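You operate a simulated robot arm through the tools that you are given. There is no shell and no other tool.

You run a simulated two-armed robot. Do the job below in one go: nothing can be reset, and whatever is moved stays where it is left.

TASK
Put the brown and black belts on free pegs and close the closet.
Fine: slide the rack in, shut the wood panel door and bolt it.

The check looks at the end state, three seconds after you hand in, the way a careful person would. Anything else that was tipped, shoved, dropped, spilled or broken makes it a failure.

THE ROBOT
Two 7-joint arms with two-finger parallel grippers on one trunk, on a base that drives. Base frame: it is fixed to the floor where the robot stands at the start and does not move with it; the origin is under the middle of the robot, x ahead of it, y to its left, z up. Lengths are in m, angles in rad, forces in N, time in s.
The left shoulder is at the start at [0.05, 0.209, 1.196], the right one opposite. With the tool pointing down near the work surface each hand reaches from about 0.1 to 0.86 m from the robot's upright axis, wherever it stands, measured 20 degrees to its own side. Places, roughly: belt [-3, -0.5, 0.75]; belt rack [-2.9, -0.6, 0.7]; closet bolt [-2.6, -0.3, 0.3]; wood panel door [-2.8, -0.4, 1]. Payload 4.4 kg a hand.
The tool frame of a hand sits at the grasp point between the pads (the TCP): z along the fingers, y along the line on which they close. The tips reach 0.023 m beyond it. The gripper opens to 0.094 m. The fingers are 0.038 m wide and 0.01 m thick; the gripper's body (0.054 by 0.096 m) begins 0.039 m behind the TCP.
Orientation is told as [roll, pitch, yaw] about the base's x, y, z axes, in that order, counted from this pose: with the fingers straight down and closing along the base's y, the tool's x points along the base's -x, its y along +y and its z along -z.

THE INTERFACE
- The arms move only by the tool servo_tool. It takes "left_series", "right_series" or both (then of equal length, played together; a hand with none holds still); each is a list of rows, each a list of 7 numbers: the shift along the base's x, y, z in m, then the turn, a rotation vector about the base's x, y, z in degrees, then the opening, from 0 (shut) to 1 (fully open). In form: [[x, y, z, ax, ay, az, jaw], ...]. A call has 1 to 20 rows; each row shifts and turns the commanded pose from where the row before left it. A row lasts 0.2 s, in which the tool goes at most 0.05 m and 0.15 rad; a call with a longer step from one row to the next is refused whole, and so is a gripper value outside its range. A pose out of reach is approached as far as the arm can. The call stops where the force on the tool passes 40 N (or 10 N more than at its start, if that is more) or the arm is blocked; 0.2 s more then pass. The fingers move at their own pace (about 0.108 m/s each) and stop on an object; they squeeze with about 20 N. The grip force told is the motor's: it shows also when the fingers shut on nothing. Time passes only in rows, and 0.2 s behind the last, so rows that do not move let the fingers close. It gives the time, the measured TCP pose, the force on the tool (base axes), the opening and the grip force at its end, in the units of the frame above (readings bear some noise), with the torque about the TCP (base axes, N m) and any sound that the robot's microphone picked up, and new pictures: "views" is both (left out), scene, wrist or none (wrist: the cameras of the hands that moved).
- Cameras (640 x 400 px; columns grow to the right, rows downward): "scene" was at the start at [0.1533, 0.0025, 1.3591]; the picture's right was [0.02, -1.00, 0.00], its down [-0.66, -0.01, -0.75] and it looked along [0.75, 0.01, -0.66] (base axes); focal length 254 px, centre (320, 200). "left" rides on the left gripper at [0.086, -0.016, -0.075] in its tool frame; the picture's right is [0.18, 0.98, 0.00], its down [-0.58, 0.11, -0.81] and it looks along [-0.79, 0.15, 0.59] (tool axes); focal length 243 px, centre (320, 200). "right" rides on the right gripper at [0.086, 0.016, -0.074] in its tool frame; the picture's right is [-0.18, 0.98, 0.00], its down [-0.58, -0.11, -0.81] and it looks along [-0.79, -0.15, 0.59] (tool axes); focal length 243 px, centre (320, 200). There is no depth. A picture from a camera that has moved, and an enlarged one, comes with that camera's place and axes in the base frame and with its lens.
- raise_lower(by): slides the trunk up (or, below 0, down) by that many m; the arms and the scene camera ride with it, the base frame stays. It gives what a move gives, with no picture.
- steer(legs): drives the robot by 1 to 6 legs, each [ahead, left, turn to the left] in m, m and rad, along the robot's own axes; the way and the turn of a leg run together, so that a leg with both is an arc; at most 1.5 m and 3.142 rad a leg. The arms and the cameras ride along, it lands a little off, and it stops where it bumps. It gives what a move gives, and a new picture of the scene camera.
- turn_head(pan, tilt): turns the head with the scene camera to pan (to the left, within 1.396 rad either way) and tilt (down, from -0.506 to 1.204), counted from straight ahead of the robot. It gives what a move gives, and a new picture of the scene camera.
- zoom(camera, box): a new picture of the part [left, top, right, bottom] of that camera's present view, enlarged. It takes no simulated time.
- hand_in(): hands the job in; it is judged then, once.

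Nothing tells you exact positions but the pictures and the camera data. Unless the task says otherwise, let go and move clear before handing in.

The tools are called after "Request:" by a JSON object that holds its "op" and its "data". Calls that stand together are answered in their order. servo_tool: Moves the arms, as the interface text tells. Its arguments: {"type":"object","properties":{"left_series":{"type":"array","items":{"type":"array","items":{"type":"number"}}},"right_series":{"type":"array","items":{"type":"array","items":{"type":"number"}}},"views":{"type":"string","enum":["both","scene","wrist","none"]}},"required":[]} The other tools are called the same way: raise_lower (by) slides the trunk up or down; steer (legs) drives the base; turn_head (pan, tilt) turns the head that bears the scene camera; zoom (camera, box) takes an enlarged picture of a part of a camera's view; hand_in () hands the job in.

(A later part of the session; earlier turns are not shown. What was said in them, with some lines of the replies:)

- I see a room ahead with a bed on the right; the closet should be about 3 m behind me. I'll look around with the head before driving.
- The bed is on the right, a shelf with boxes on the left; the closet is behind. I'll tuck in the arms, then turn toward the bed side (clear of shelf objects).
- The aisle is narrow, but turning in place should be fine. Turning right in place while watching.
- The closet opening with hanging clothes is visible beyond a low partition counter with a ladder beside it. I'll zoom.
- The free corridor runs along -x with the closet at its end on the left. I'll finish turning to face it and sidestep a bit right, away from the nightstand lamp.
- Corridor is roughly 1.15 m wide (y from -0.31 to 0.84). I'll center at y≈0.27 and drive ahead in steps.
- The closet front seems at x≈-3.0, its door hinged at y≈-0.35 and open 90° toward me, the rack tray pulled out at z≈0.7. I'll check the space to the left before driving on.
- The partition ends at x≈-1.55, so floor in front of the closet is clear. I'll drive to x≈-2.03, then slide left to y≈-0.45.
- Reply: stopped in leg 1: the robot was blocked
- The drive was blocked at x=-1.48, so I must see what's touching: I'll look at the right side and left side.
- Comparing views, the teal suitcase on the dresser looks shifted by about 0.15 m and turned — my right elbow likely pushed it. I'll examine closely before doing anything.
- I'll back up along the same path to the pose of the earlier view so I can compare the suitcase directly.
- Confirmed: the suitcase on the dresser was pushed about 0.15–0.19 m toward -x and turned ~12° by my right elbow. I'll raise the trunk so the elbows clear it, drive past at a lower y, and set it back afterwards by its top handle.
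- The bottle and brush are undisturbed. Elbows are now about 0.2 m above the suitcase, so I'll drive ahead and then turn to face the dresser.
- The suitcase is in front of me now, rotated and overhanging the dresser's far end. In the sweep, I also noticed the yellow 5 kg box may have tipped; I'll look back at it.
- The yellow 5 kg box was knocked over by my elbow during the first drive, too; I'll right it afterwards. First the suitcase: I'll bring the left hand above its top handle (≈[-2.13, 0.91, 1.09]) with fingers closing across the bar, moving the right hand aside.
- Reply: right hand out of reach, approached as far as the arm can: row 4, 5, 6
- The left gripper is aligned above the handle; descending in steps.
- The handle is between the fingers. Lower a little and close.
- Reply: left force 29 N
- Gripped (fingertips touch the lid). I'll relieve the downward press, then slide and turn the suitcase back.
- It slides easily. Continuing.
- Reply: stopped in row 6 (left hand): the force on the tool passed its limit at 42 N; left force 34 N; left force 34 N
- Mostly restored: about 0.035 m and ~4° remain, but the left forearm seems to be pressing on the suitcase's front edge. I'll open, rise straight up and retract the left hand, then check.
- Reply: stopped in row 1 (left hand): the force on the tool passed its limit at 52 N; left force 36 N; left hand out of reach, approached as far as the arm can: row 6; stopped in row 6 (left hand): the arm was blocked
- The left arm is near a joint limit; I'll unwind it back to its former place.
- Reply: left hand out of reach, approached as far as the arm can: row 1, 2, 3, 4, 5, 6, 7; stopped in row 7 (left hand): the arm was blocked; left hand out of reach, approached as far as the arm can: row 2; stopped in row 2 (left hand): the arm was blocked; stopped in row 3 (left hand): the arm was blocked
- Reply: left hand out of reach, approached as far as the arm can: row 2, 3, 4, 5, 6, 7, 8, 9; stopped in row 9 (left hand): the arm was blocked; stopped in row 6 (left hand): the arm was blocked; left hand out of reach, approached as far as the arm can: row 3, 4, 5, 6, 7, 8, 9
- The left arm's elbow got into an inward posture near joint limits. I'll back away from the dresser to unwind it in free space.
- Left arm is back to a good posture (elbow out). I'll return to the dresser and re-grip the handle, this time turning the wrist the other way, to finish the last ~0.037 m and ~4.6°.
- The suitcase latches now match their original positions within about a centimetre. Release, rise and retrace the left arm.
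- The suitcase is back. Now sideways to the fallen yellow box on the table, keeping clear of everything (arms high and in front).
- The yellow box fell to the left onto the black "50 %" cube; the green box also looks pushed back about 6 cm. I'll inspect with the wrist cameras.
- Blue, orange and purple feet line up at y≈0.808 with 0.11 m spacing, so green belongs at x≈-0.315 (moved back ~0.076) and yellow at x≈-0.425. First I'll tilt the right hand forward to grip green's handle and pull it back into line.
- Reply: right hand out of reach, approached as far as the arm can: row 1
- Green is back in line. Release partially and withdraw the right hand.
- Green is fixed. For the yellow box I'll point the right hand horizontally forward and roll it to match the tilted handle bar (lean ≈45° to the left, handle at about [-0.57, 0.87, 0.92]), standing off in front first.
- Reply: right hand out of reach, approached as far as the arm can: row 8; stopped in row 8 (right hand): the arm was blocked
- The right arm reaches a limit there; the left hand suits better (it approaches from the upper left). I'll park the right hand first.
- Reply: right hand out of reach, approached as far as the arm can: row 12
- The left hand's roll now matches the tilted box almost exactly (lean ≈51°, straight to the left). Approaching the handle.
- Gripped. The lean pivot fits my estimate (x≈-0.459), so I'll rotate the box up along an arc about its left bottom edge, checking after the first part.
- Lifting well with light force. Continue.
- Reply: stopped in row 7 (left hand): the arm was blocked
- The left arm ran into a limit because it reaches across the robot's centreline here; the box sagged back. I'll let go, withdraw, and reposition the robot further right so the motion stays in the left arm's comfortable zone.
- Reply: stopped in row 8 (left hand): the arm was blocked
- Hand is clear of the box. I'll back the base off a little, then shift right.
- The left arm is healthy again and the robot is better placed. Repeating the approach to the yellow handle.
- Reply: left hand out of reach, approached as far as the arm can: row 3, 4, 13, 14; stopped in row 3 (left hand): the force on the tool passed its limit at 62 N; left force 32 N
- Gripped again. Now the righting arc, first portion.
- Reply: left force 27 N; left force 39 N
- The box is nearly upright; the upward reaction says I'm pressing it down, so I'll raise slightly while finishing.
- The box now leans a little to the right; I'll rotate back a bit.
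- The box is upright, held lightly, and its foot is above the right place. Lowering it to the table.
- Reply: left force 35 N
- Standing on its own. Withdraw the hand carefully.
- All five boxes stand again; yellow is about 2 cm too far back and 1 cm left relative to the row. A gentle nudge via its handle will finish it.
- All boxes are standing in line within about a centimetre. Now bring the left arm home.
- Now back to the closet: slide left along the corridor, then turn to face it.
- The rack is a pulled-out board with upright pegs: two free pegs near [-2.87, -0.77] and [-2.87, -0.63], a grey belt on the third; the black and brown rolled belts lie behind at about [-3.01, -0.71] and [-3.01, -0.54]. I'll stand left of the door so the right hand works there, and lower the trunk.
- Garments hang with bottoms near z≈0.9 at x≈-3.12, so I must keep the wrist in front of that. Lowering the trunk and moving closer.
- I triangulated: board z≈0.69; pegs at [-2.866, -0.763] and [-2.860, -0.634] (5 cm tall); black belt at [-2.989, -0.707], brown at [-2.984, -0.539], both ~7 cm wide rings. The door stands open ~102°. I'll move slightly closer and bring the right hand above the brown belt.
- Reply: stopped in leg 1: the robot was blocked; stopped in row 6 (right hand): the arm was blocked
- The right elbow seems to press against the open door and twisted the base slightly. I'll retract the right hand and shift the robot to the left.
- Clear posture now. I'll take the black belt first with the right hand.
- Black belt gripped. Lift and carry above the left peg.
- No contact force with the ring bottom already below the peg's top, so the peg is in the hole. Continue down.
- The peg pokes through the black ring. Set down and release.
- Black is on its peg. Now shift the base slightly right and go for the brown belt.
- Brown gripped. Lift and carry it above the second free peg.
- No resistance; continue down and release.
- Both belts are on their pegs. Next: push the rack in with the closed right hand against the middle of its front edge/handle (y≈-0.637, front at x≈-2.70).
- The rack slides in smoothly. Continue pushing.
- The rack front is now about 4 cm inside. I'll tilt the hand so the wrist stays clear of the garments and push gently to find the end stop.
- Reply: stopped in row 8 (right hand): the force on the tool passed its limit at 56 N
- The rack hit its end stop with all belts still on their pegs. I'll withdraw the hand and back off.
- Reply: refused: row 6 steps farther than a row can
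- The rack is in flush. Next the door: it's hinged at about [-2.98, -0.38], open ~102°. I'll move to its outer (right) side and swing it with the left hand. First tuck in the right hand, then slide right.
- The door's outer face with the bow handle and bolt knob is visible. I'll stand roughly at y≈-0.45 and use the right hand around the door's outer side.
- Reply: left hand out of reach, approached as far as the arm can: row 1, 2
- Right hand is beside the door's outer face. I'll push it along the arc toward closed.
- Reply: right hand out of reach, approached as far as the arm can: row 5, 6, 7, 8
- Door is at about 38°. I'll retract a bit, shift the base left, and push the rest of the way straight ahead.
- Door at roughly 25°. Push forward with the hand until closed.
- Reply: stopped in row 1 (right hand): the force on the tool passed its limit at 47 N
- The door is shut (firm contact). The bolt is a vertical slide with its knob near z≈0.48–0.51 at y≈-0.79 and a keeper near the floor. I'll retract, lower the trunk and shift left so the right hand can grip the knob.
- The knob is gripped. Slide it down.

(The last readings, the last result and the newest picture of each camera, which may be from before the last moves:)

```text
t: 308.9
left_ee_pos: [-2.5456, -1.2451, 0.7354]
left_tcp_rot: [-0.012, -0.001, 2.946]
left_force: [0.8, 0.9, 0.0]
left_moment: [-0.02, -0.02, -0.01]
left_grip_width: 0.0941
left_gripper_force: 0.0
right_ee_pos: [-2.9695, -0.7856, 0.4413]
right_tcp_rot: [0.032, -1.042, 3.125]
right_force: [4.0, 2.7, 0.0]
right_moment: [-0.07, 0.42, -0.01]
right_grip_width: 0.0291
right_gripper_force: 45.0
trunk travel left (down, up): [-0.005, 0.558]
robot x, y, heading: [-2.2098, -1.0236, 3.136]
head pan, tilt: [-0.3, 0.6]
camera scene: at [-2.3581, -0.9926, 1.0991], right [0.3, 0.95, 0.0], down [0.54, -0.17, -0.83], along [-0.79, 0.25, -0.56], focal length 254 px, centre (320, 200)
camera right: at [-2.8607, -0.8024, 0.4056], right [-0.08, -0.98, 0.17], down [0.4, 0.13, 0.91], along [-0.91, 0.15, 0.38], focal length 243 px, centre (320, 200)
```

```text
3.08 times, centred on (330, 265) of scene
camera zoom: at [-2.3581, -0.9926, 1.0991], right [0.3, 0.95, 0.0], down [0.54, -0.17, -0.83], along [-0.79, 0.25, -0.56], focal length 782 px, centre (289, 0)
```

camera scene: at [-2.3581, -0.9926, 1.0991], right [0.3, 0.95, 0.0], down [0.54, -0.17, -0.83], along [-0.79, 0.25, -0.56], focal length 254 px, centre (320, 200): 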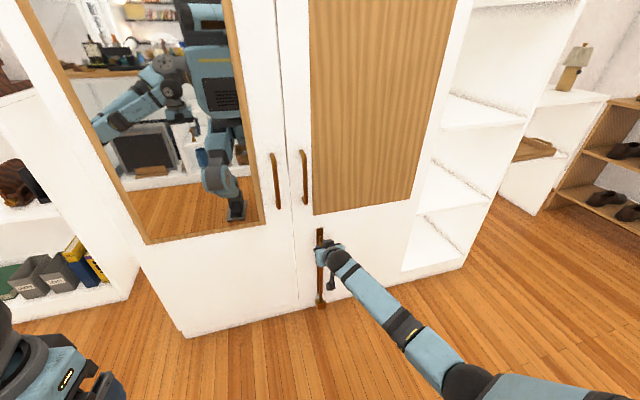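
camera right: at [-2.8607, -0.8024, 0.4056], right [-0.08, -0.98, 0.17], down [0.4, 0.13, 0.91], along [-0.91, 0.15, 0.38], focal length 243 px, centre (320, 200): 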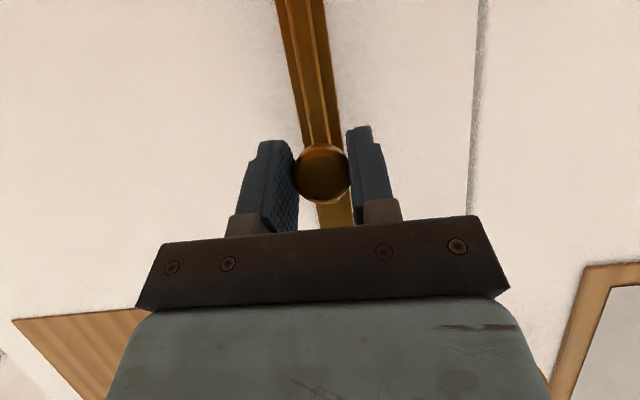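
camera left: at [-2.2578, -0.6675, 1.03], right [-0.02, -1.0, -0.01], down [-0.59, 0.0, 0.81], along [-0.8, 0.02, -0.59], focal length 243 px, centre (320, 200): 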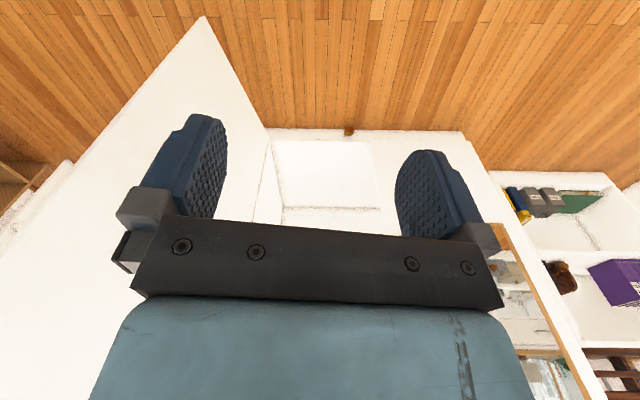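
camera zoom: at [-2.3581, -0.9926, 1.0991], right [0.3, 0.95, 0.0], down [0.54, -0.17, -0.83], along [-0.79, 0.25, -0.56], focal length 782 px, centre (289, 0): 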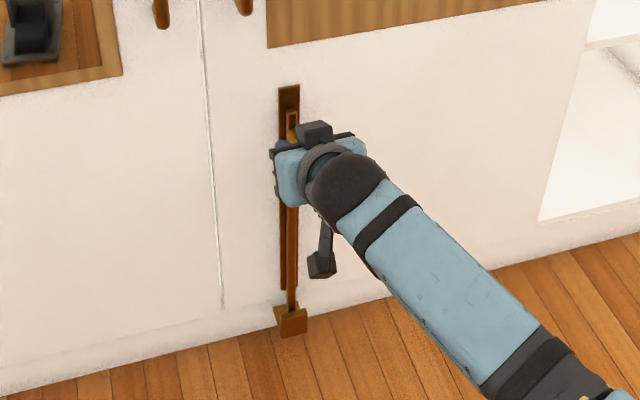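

The bolt slides. Continue until it stops.

Request:
{"op": "servo_tool", "data": {"right_series": [[0, 0, -0.01, 0, 0, 0, 0], [0, 0, -0.01, 0, 0, 0, 0], [0, 0, -0.01, 0, 0, 0, 0], [0, 0, -0.01, 0, 0, 0, 0], [0, 0, -0.01, 0, 0, 0, 0], [0, 0, -0.01, 0, 0, 0, 0]], "views": "both"}}

Request:
{"op": "zoom", "data": {"camera": "scene", "box": [270, 200, 390, 330]}}

```text
t: 309.6
left_ee_pos: [-2.5447, -1.2464, 0.7371]
left_tcp_rot: [-0.01, -0.005, 2.946]
left_force: [0.2, -0.1, -0.3]
left_moment: [0.02, 0.0, -0.01]
left_grip_width: 0.0939
left_gripper_force: 0.0
right_ee_pos: [-2.9718, -0.7868, 0.4284]
right_tcp_rot: [0.037, -1.062, 3.12]
right_force: [20.7, 2.9, 18.3]
right_moment: [-0.14, 1.01, 0.05]
right_grip_width: 0.0293
right_gripper_force: 45.0
trunk travel left (down, up): [-0.005, 0.558]
robot x, y, heading: [-2.2042, -1.0219, 3.139]
head pan, tilt: [-0.3, 0.6]
stopped in row 3 (right hand): the force on the tool passed its limit at 49 N (the readings are from after the stop); the commanded pose is now the measured one
camera scene: at [-2.3553, -0.9929, 1.0994], right [0.3, 0.95, 0.0], down [0.54, -0.17, -0.83], along [-0.79, 0.25, -0.56], focal length 254 px, centre (320, 200)
camera right: at [-2.8651, -0.8026, 0.3895], right [-0.08, -0.98, 0.18], down [0.42, 0.13, 0.9], along [-0.9, 0.14, 0.4], focal length 243 px, centre (320, 200)
```

scene: 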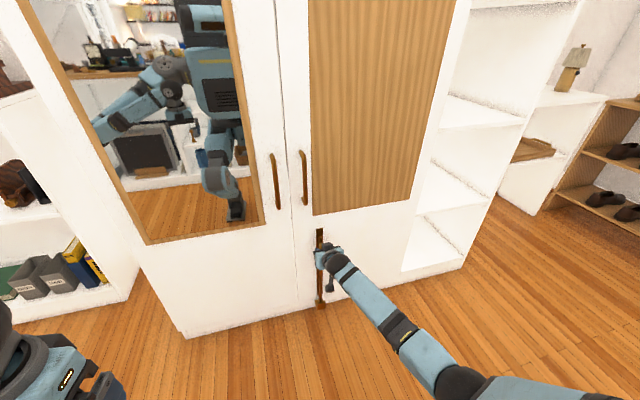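
right: 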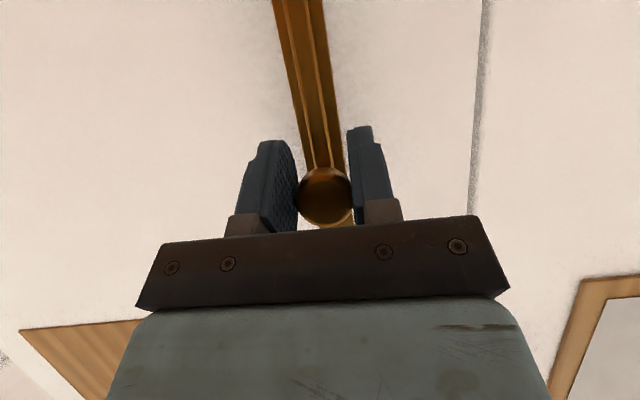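

```text
3.08 times, centred on (330, 265) of scene
camera zoom: at [-2.3553, -0.9929, 1.0994], right [0.3, 0.95, 0.0], down [0.54, -0.17, -0.83], along [-0.79, 0.25, -0.56], focal length 782 px, centre (289, 0)
```

zoom: 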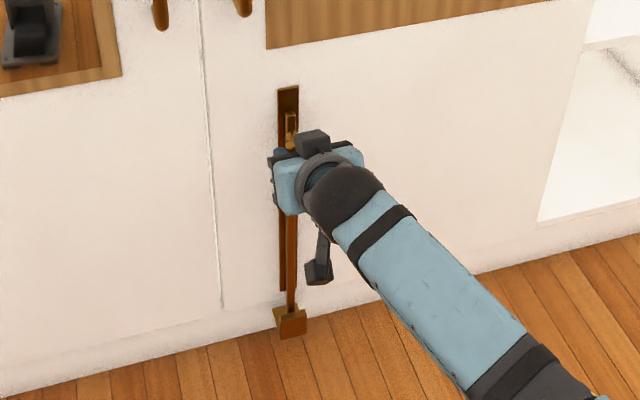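

Request:
{"op": "servo_tool", "data": {"right_series": [[0, 0, 0.003, 0, 0, 0, 0.3], [0, 0, 0, 0, 0, 0, 0.6], [0, 0, 0, 0, 0, 0, 0.65], [0.02, 0, 0.012, 0, 0, 0, 0.65], [0.03, 0, 0.02, 0, 0, 0, 0.65], [0.04, 0.01, 0.02, 0, 0, 0, 0.65], [0.03, 0.03, 0.02, 0, 0, 0, 0.65], [0.02, 0.04, 0, 0, 0, 0, 0.65], [0.02, 0.04, 0, 0, 0, 0, 0.5]], "views": "both"}}

Request:
{"op": "zoom", "data": {"camera": "scene", "box": [270, 210, 370, 320]}}

```text
t: 311.6
left_ee_pos: [-2.5463, -1.2462, 0.7333]
left_tcp_rot: [-0.013, -0.001, 2.949]
left_force: [-0.1, 0.4, -0.6]
left_moment: [0.04, 0.01, -0.05]
left_grip_width: 0.0939
left_gripper_force: 0.0
right_ee_pos: [-2.8119, -0.669, 0.4949]
right_tcp_rot: [0.039, -1.056, 3.119]
right_force: [0.1, 0.5, 0.9]
right_moment: [0.04, 0.0, 0.01]
right_grip_width: 0.0468
right_gripper_force: 0.1
trunk travel left (down, up): [-0.005, 0.558]
robot x, y, heading: [-2.2082, -1.0165, 3.139]
head pan, tilt: [-0.3, 0.6]
camera scene: at [-2.3582, -0.9927, 1.0977], right [0.3, 0.95, 0.0], down [0.54, -0.17, -0.83], along [-0.79, 0.25, -0.56], focal length 254 px, centre (320, 200)
camera right: at [-2.7041, -0.6849, 0.4575], right [-0.08, -0.98, 0.18], down [0.41, 0.13, 0.9], along [-0.91, 0.15, 0.39], focal length 243 px, centre (320, 200)
```

scene: 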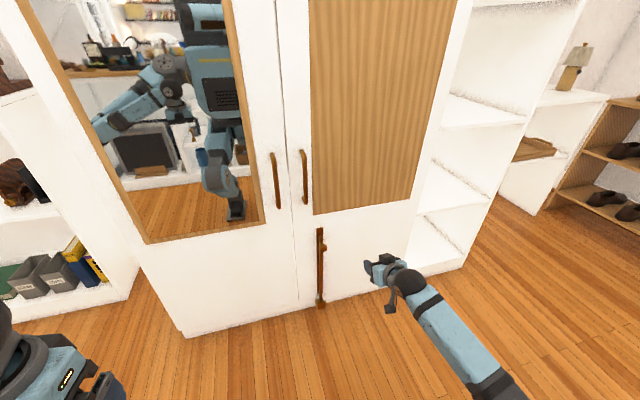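
right: 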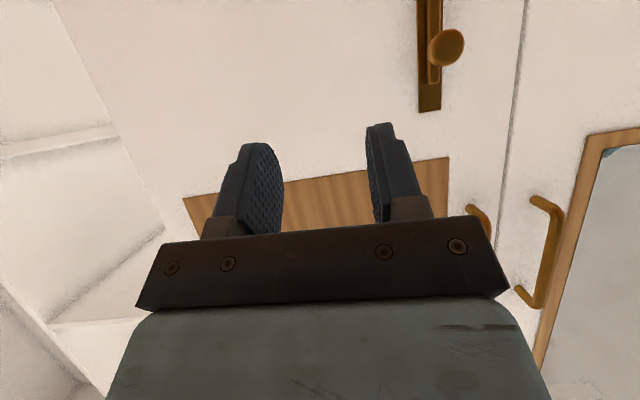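

```text
3.64 times, centred on (320, 265) of scene
camera zoom: at [-2.3582, -0.9927, 1.0977], right [0.3, 0.95, 0.0], down [0.54, -0.17, -0.83], along [-0.79, 0.25, -0.56], focal length 924 px, centre (320, -36)
```

zoom: 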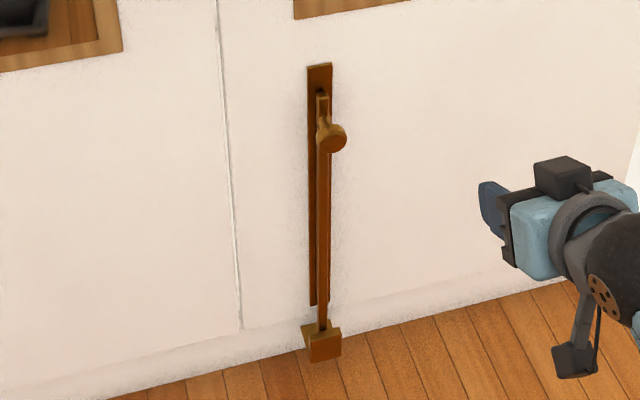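

Request:
{"op": "zoom", "data": {"camera": "scene", "box": [300, 270, 345, 315]}}

Request:
{"op": "zoom", "data": {"camera": "scene", "box": [300, 215, 345, 265]}}

Request:
{"op": "zoom", "data": {"camera": "right", "box": [360, 0, 540, 140]}}

```text
8.89 times, centred on (322, 292) of scene
camera zoom: at [-2.3582, -0.9927, 1.0977], right [0.3, 0.95, 0.0], down [0.54, -0.17, -0.83], along [-0.79, 0.25, -0.56], focal length 2258 px, centre (298, -622)
```

zoom: 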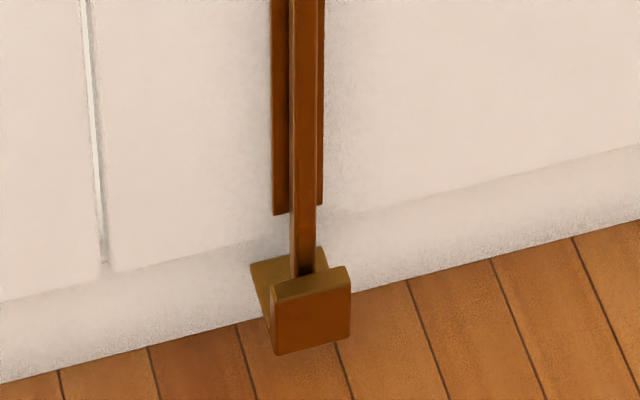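

```text
8.00 times, centred on (322, 240) of scene
camera zoom: at [-2.3582, -0.9927, 1.0977], right [0.3, 0.95, 0.0], down [0.54, -0.17, -0.83], along [-0.79, 0.25, -0.56], focal length 2033 px, centre (300, -120)
```

zoom: 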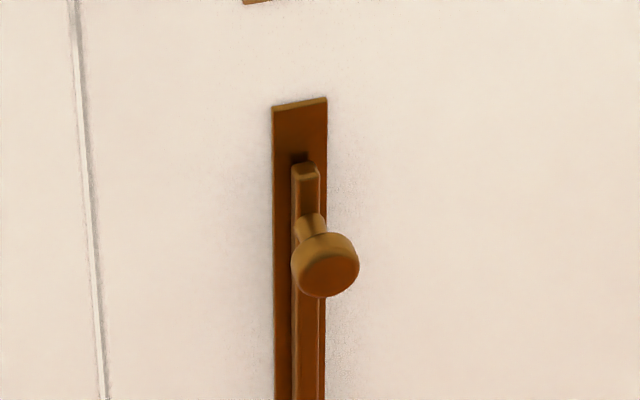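

```text
2.86 times, centred on (450, 70) of right
camera zoom: at [-2.7041, -0.6849, 0.4575], right [-0.08, -0.98, 0.18], down [0.41, 0.13, 0.9], along [-0.91, 0.15, 0.39], focal length 693 px, centre (-51, 571)
```

zoom: 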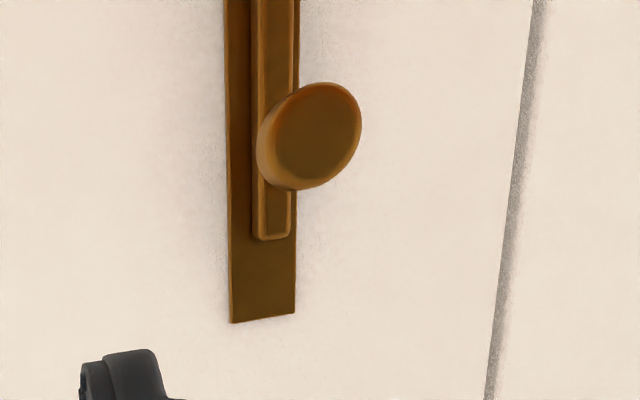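

The rod sits behind the keeper's lip, and the door is flush. Now I'll move the arm clear and back off, then check the surroundings I passed earlier.

Request:
{"op": "servo_tool", "data": {"right_series": [[0.03, 0, 0.01, 0, -7.5, 0, 0.5], [0.03, 0, 0.01, 0, -7.5, 0, 0.5], [0.03, 0, 0.02, 0, -7.5, 0, 0.5], [0.03, -0.01, 0.02, 0, -7.5, 0, 0.5], [0.03, -0.01, 0.03, 0, -7.5, 0, 0.5], [0.03, -0.01, 0.03, 0, -7.5, 0, 0.5], [0.02, -0.01, 0.03, 0, -7.5, 0, 0.5], [0.02, -0.01, 0.03, 0, -7.5, 0, 0.5], [0.02, -0.01, 0.03, 0, 0, 0, 0.5]], "views": "none"}}

Request:
{"op": "steer", "data": {"legs": [[-0.2, 0, 0]]}}

Request:
{"op": "raise_lower", "data": {"by": 0.5}}

Request:
{"op": "turn_head", "data": {"pan": -0.3, "tilt": 0.5}}

```text
t: 313.6
left_ee_pos: [-2.5455, -1.2459, 0.7352]
left_tcp_rot: [-0.012, -0.001, 2.948]
left_force: [0.6, 0.1, 0.7]
left_moment: [0.01, 0.0, -0.04]
left_grip_width: 0.094
left_gripper_force: 0.1
right_ee_pos: [-2.5721, -0.7249, 0.7082]
right_tcp_rot: [0.017, -0.006, 3.132]
right_force: [0.3, -0.7, 0.1]
right_moment: [0.03, 0.01, 0.02]
right_grip_width: 0.047
right_gripper_force: 0.0
trunk travel left (down, up): [-0.005, 0.558]
robot x, y, heading: [-2.2055, -1.0196, 3.144]
head pan, tilt: [-0.3, 0.6]
```

```text
t: 315.2
left_ee_pos: [-2.3478, -1.2464, 0.7351]
left_tcp_rot: [-0.012, 0.0, 2.945]
left_force: [0.1, -0.6, 0.1]
left_moment: [-0.02, 0.02, 0.0]
left_grip_width: 0.0937
left_gripper_force: 0.1
right_ee_pos: [-2.3737, -0.7253, 0.708]
right_tcp_rot: [0.017, -0.007, 3.13]
right_force: [-0.1, -0.5, 0.3]
right_moment: [-0.01, 0.02, -0.02]
right_grip_width: 0.0471
right_gripper_force: 0.1
trunk travel left (down, up): [-0.005, 0.558]
robot x, y, heading: [-2.0097, -1.0228, 3.132]
head pan, tilt: [-0.3, 0.6]
camera scene: at [-2.1596, -0.9935, 1.0991], right [0.3, 0.95, 0.0], down [0.54, -0.17, -0.83], along [-0.79, 0.25, -0.56], focal length 254 px, centre (320, 200)
```

scene: 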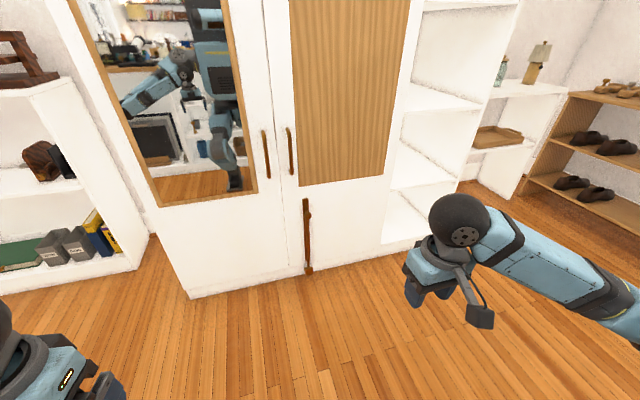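

```text
refused: 0.5 is not a number from -0.4 to 0.4
```

```text
t: 315.9
left_ee_pos: [-2.3488, -1.247, 0.7358]
left_tcp_rot: [-0.013, 0.0, 2.947]
left_force: [0.3, -0.4, 0.4]
left_moment: [0.04, 0.0, 0.01]
left_grip_width: 0.0941
left_gripper_force: 0.0
right_ee_pos: [-2.3732, -0.725, 0.7083]
right_tcp_rot: [0.018, -0.007, 3.13]
right_force: [0.4, -0.6, -0.2]
right_moment: [-0.03, 0.01, -0.02]
right_grip_width: 0.0472
right_gripper_force: 0.0
trunk travel left (down, up): [-0.005, 0.558]
robot x, y, heading: [-2.0075, -1.0238, 3.134]
head pan, tilt: [-0.3, 0.499]
camera scene: at [-2.1622, -0.9927, 1.1081], right [0.3, 0.95, 0.0], down [0.46, -0.15, -0.88], along [-0.84, 0.27, -0.48], focal length 254 px, centre (320, 200)
```

scene: 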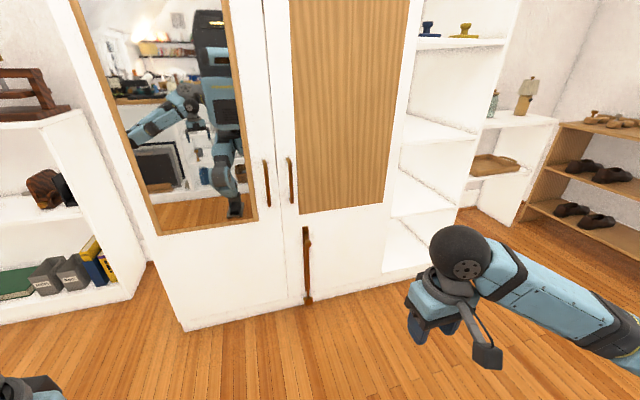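

The closet is closed and bolted. I'll raise the arms and return to the corridor to double-check the suitcase, boxes, and the partition items I passed at the start.

Request:
{"op": "raise_lower", "data": {"by": 0.4}}

Request:
{"op": "raise_lower", "data": {"by": 0.15}}

Request:
{"op": "steer", "data": {"legs": [[0, -1.25, 0]]}}

Request:
{"op": "steer", "data": {"legs": [[0, 0, -1.57]]}}

Request:
{"op": "steer", "data": {"legs": [[0, 0, -1.57]]}}

Request:
{"op": "turn_head", "data": {"pan": -0.35, "tilt": 0.55}}

```text
t: 319.7
left_ee_pos: [-2.3476, -1.2465, 1.1365]
left_tcp_rot: [-0.012, 0.001, 2.947]
left_force: [0.0, -0.4, 0.0]
left_moment: [0.0, 0.01, 0.0]
left_grip_width: 0.094
left_gripper_force: 0.1
right_ee_pos: [-2.3736, -0.7249, 1.1082]
right_tcp_rot: [0.018, -0.006, 3.13]
right_force: [-0.1, 0.1, 0.0]
right_moment: [0.01, 0.0, 0.03]
right_grip_width: 0.0469
right_gripper_force: 0.1
trunk travel left (down, up): [-0.405, 0.158]
robot x, y, heading: [-2.0089, -1.023, 3.137]
head pan, tilt: [-0.3, 0.499]
```

```text
t: 321.5
left_ee_pos: [-2.3485, -1.2471, 1.2853]
left_tcp_rot: [-0.012, 0.0, 2.947]
left_force: [0.0, -0.3, 0.5]
left_moment: [0.01, 0.01, 0.0]
left_grip_width: 0.0942
left_gripper_force: 0.0
right_ee_pos: [-2.3737, -0.7251, 1.2585]
right_tcp_rot: [0.018, -0.009, 3.127]
right_force: [-0.3, -0.2, 0.1]
right_moment: [0.04, -0.03, 0.02]
right_grip_width: 0.0471
right_gripper_force: 0.0
trunk travel left (down, up): [-0.555, 0.008]
robot x, y, heading: [-2.0079, -1.0206, 3.133]
head pan, tilt: [-0.3, 0.499]
```

```text
t: 332.8
left_ee_pos: [-2.3356, 0.0178, 1.2852]
left_tcp_rot: [-0.012, 0.001, 2.943]
left_force: [-0.4, 0.5, 1.1]
left_moment: [0.0, 0.02, -0.01]
left_grip_width: 0.0942
left_gripper_force: 0.0
right_ee_pos: [-2.3602, 0.5396, 1.2568]
right_tcp_rot: [0.017, -0.008, 3.126]
right_force: [-0.9, -0.2, -0.1]
right_moment: [-0.01, -0.01, 0.02]
right_grip_width: 0.0468
right_gripper_force: 0.1
trunk travel left (down, up): [-0.555, 0.008]
robot x, y, heading: [-1.9993, 0.2416, 3.132]
head pan, tilt: [-0.3, 0.499]
camera scene: at [-2.1502, 0.2704, 1.6582], right [0.31, 0.95, 0.0], down [0.46, -0.15, -0.88], along [-0.84, 0.27, -0.48], focal length 254 px, centre (320, 200)
```

scene: 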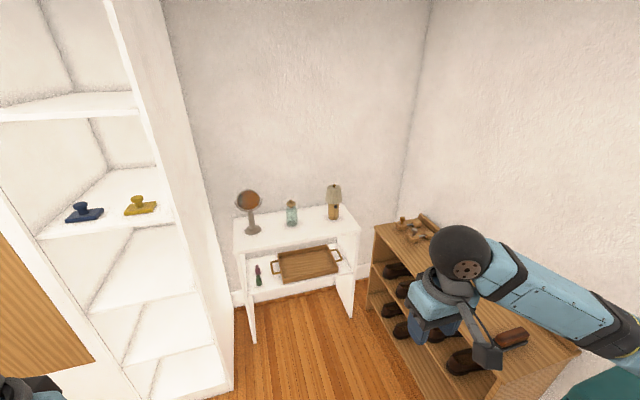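

```text
t: 337.0
left_ee_pos: [-2.2226, 0.5793, 1.2843]
left_tcp_rot: [-0.012, -0.001, 1.378]
left_force: [-0.1, -0.7, -0.3]
left_moment: [-0.04, 0.01, 0.01]
left_grip_width: 0.094
left_gripper_force: 0.0
right_ee_pos: [-1.7023, 0.6042, 1.258]
right_tcp_rot: [0.018, -0.008, 1.56]
right_force: [-0.7, 0.4, -0.6]
right_moment: [-0.02, 0.01, -0.01]
right_grip_width: 0.0472
right_gripper_force: 0.0
trunk travel left (down, up): [-0.555, 0.008]
robot x, y, heading: [-1.9992, 0.2429, 1.568]
head pan, tilt: [-0.3, 0.499]
camera scene: at [-1.9685, 0.3961, 1.6581], right [0.95, -0.3, 0.0], down [-0.14, -0.46, -0.88], along [0.26, 0.84, -0.48], focal length 254 px, centre (320, 200)
```

scene: 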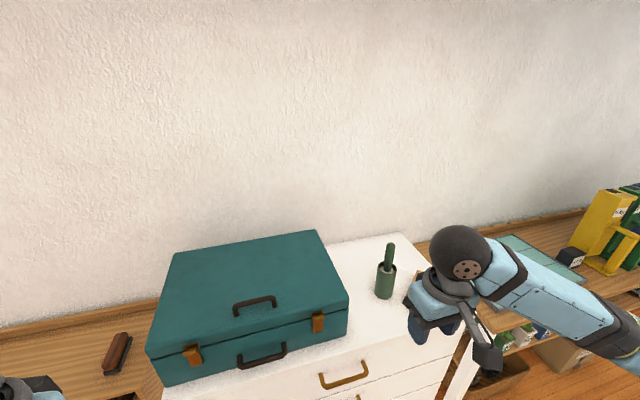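

```text
t: 341.2
left_ee_pos: [-1.655, 0.4592, 1.2851]
left_tcp_rot: [-0.011, -0.001, -0.216]
left_force: [0.0, 0.3, 0.1]
left_moment: [-0.04, -0.01, -0.03]
left_grip_width: 0.0937
left_gripper_force: 0.0
right_ee_pos: [-1.6419, -0.0635, 1.2591]
right_tcp_rot: [0.018, -0.007, -0.034]
right_force: [0.2, 0.5, -0.8]
right_moment: [0.0, -0.03, 0.01]
right_grip_width: 0.0471
right_gripper_force: 0.1
trunk travel left (down, up): [-0.555, 0.008]
robot x, y, heading: [-1.9996, 0.2405, -0.03]
head pan, tilt: [-0.3, 0.499]
camera scene: at [-1.8428, 0.2108, 1.6581], right [-0.32, -0.95, 0.0], down [-0.45, 0.15, -0.88], along [0.83, -0.28, -0.48], focal length 254 px, centre (320, 200)
```

scene: 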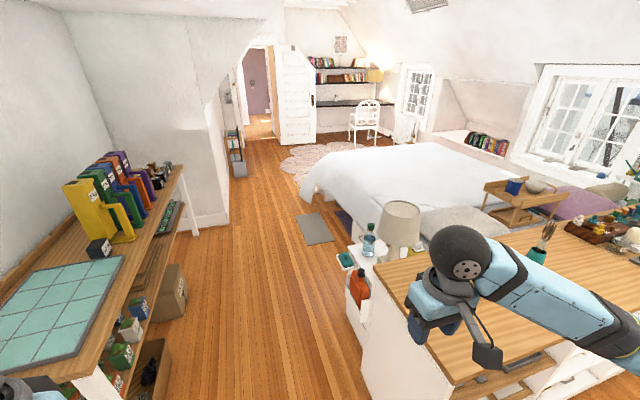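

```text
t: 341.9
left_ee_pos: [-1.6555, 0.4585, 1.286]
left_tcp_rot: [-0.012, 0.0, -0.217]
left_force: [-0.2, -0.2, -0.3]
left_moment: [-0.02, -0.02, 0.01]
left_grip_width: 0.0937
left_gripper_force: 0.1
right_ee_pos: [-1.642, -0.0639, 1.258]
right_tcp_rot: [0.019, -0.007, -0.032]
right_force: [0.4, -0.1, -0.2]
right_moment: [0.01, 0.0, 0.01]
right_grip_width: 0.0469
right_gripper_force: 0.0
trunk travel left (down, up): [-0.555, 0.008]
robot x, y, heading: [-1.9966, 0.2437, -0.028]
head pan, tilt: [-0.351, 0.55]
camera scene: at [-1.8455, 0.2068, 1.6536], right [-0.37, -0.93, 0.0], down [-0.49, 0.19, -0.85], along [0.79, -0.32, -0.52], focal length 254 px, centre (320, 200)
```

scene: 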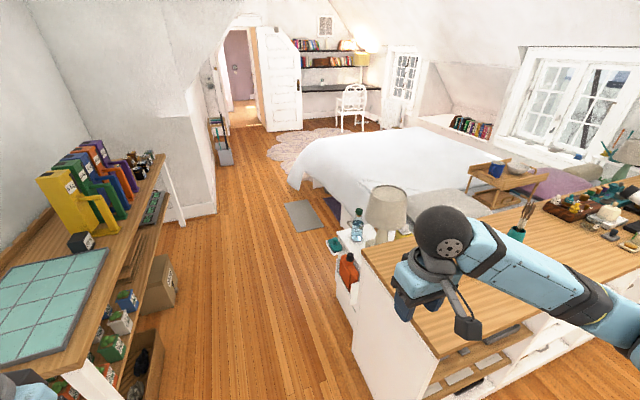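

Suitcase and boxes look right. The partition's end is hidden by my hand; I'll turn the base a bit for a clear look.

Request:
{"op": "steer", "data": {"legs": [[0, 0, 0.6]]}}

Request:
{"op": "turn_head", "data": {"pan": -1.1, "tilt": 0.5}}

```text
t: 343.9
left_ee_pos: [-1.8408, 0.615, 1.2848]
left_tcp_rot: [-0.013, 0.0, 0.389]
left_force: [0.3, -0.4, -0.2]
left_moment: [0.02, 0.02, 0.02]
left_grip_width: 0.0941
left_gripper_force: 0.1
right_ee_pos: [-1.5318, 0.1942, 1.2577]
right_tcp_rot: [0.02, -0.007, 0.575]
right_force: [0.3, 1.1, 0.3]
right_moment: [0.0, 0.02, 0.0]
right_grip_width: 0.0472
right_gripper_force: 0.1
trunk travel left (down, up): [-0.555, 0.008]
robot x, y, heading: [-1.9977, 0.2348, 0.58]
head pan, tilt: [-0.351, 0.55]
camera scene: at [-1.8522, 0.2988, 1.6536], right [0.23, -0.97, 0.0], down [-0.51, -0.12, -0.85], along [0.83, 0.19, -0.52], focal length 254 px, centre (320, 200)
```

scene: 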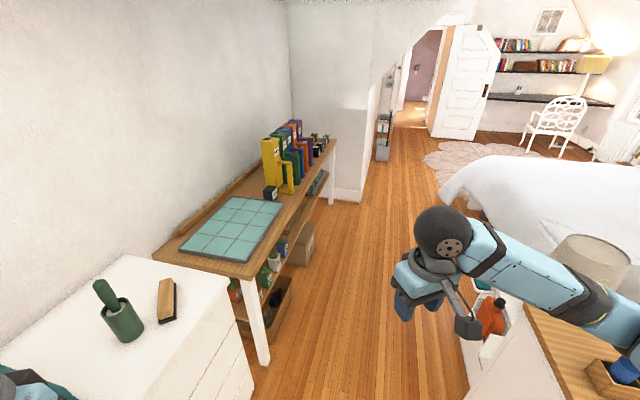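

```text
t: 345.0
left_ee_pos: [-1.84, 0.615, 1.2853]
left_tcp_rot: [-0.011, -0.001, 0.39]
left_force: [-0.2, -0.4, -0.2]
left_moment: [0.05, 0.02, 0.0]
left_grip_width: 0.0937
left_gripper_force: 0.0
right_ee_pos: [-1.5297, 0.1937, 1.2584]
right_tcp_rot: [0.016, -0.007, 0.574]
right_force: [0.8, -0.4, 0.9]
right_moment: [-0.06, -0.02, -0.01]
right_grip_width: 0.0471
right_gripper_force: 0.0
trunk travel left (down, up): [-0.555, 0.008]
robot x, y, heading: [-1.9945, 0.2457, 0.576]
head pan, tilt: [-1.1, 0.499]
camera scene: at [-1.8608, 0.2335, 1.6581], right [-0.5, -0.87, 0.0], down [-0.42, 0.24, -0.88], along [0.76, -0.44, -0.48], focal length 254 px, centre (320, 200)
```

scene: 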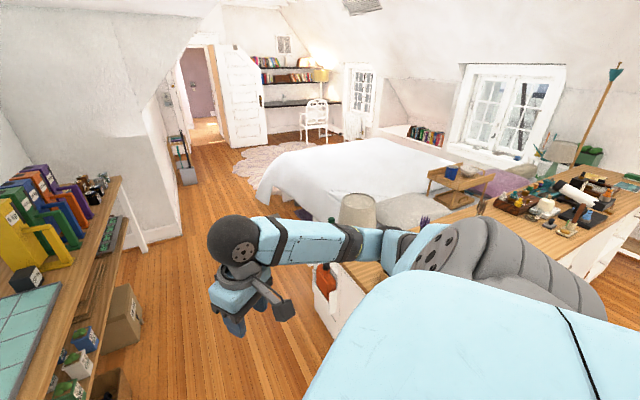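

Request:
{"op": "turn_head", "data": {"pan": -0.6, "tilt": 0.75}}

Request:
{"op": "zoom", "data": {"camera": "scene", "box": [380, 150, 640, 400]}}

```text
t: 346.0
left_ee_pos: [-1.8404, 0.6147, 1.2854]
left_tcp_rot: [-0.013, -0.001, 0.388]
left_force: [-0.6, -0.2, 0.2]
left_moment: [-0.01, -0.03, -0.01]
left_grip_width: 0.094
left_gripper_force: 0.0
right_ee_pos: [-1.5317, 0.1942, 1.2582]
right_tcp_rot: [0.018, -0.008, 0.574]
right_force: [0.6, 0.2, -0.2]
right_moment: [0.01, 0.01, -0.01]
right_grip_width: 0.0469
right_gripper_force: 0.0
trunk travel left (down, up): [-0.555, 0.008]
robot x, y, heading: [-1.9993, 0.2397, 0.577]
head pan, tilt: [-0.6, 0.75]
camera scene: at [-1.857, 0.2768, 1.6362], right [-0.02, -1.0, 0.0], down [-0.68, 0.02, -0.73], along [0.73, -0.02, -0.68], focal length 254 px, centre (320, 200)
```

scene: 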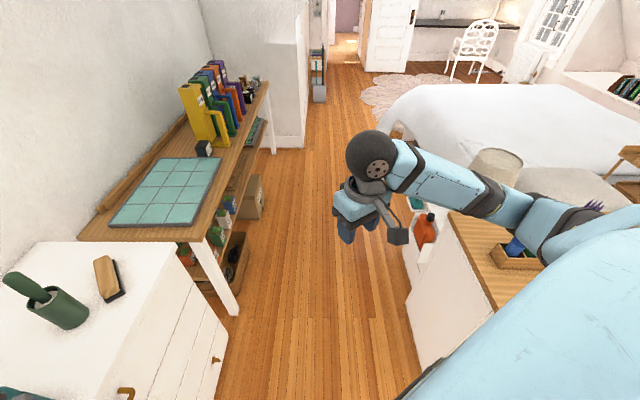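

```text
1.60 times, centred on (510, 275) of scene
camera zoom: at [-1.857, 0.2768, 1.6362], right [-0.02, -1.0, 0.0], down [-0.68, 0.02, -0.73], along [0.73, -0.02, -0.68], focal length 406 px, centre (16, 80)
```

zoom: 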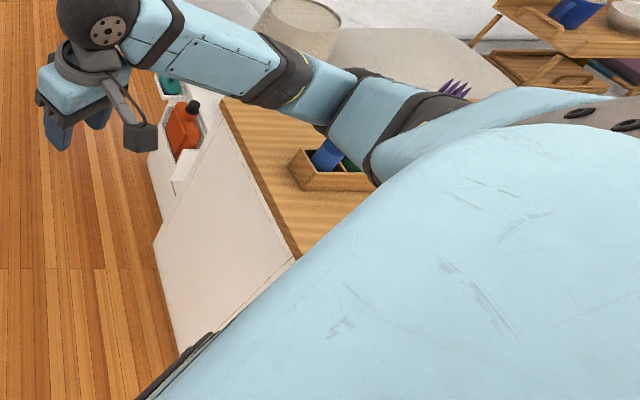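

Request:
{"op": "steer", "data": {"legs": [[0, 0, -2.15], [0, 0.6, 0]]}}

Request:
{"op": "turn_head", "data": {"pan": 0.1, "tilt": 0.6}}

Request:
{"op": "zoom", "data": {"camera": "scene", "box": [200, 80, 480, 300]}}

```text
t: 356.9
left_ee_pos: [-1.1884, -0.1308, 1.2856]
left_tcp_rot: [-0.011, 0.0, -1.805]
left_force: [-0.2, -0.4, 0.3]
left_moment: [-0.02, -0.01, -0.01]
left_grip_width: 0.0938
left_gripper_force: 0.1
right_ee_pos: [-1.7112, -0.1371, 1.2581]
right_tcp_rot: [0.02, -0.008, -1.619]
right_force: [-0.3, 0.5, 0.2]
right_moment: [0.01, -0.03, 0.01]
right_grip_width: 0.0469
right_gripper_force: 0.1
trunk travel left (down, up): [-0.555, 0.008]
robot x, y, heading: [-1.4002, 0.2166, -1.616]
head pan, tilt: [-0.6, 0.75]
camera scene: at [-1.4516, 0.0827, 1.6362], right [-0.8, 0.6, 0.0], down [0.41, 0.55, -0.73], along [-0.44, -0.58, -0.68], focal length 254 px, centre (320, 200)
```

scene: 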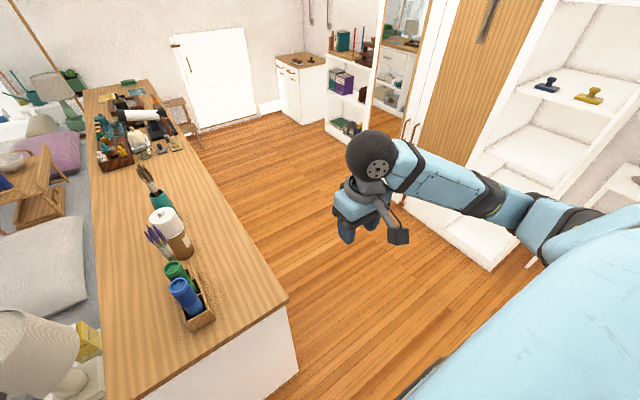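

```text
t: 358.0
left_ee_pos: [-1.1883, -0.1312, 1.2854]
left_tcp_rot: [-0.012, 0.001, -1.805]
left_force: [0.6, -0.9, 0.5]
left_moment: [-0.03, 0.01, -0.02]
left_grip_width: 0.0939
left_gripper_force: 0.1
right_ee_pos: [-1.7099, -0.1369, 1.259]
right_tcp_rot: [0.018, -0.007, -1.619]
right_force: [0.2, 0.1, 0.7]
right_moment: [-0.02, -0.02, -0.01]
right_grip_width: 0.0468
right_gripper_force: 0.0
trunk travel left (down, up): [-0.555, 0.008]
robot x, y, heading: [-1.4032, 0.2166, -1.621]
head pan, tilt: [0.099, 0.6]
camera scene: at [-1.3969, 0.0606, 1.649], right [-1.0, -0.05, 0.0], down [-0.03, 0.56, -0.82], along [0.04, -0.82, -0.57], focal length 254 px, centre (320, 200)
```

scene: 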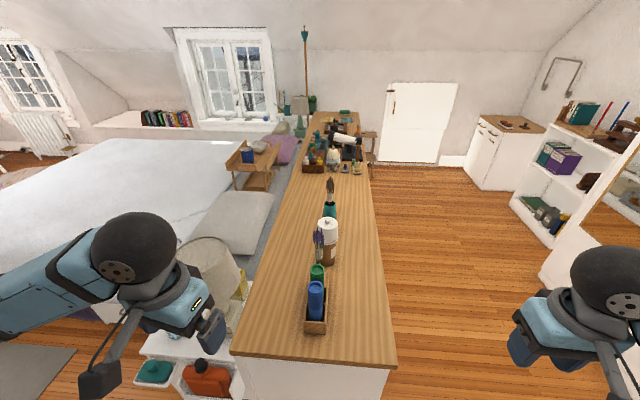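

```text
1.82 times, centred on (340, 190) of scene
camera zoom: at [-1.3969, 0.0606, 1.649], right [-1.0, -0.05, 0.0], down [-0.03, 0.56, -0.82], along [0.04, -0.82, -0.57], focal length 462 px, centre (284, 218)
```

zoom: 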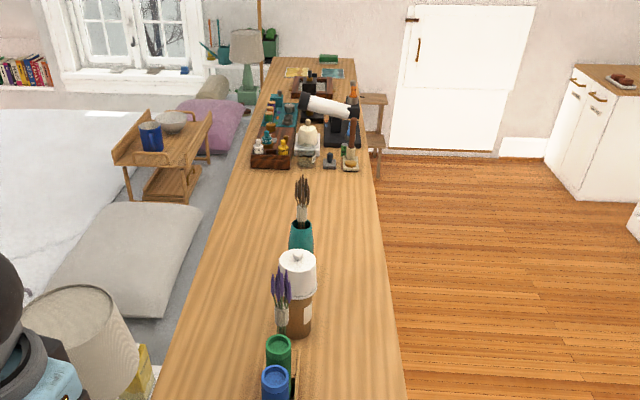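

Everything on the partition and nightstand stands undisturbed, and the suitcase and all five boxes are back in place. The rack is in with both belts on their pegs, the door is shut and the bolt is engaged, and both hands are empty and clear, so I'm handing in.

Request:
{"op": "hand_in", "data": {}}

```text
The job is handed in.
```

I've handed the job in. The black and brown belts are on the two free pegs, the rack is pushed in to its stop, and the wood panel door is shut with the bolt down in its keeper. Along the way I disturbed some things that weren't part of the job and put them back.

- **Suitcase:** my right elbow shoved the teal suitcase on the dresser by about 15 cm and turned it. I slid it back by its handle. Its latches came back to within about 1 cm of where I measured them at the start.
- **Boxes on the table:** my elbow also appears to have knocked over the yellow 5 kg box and pushed the green 10 kg box back about 7 cm. Both are upright and back in line. The green one is about 1 cm right of its place, and the yellow one is within 2 cm of its place.
- **Black "50 %" cube:** the yellow box fell against it. It may have moved 2–3 cm; I couldn't tell for certain and left it where it is.

The items on the counter beside the bed and on the nightstand were all standing normally when I looked at the end. If the check is strict about things being shoved, the suitcase and the boxes are where it could fail.
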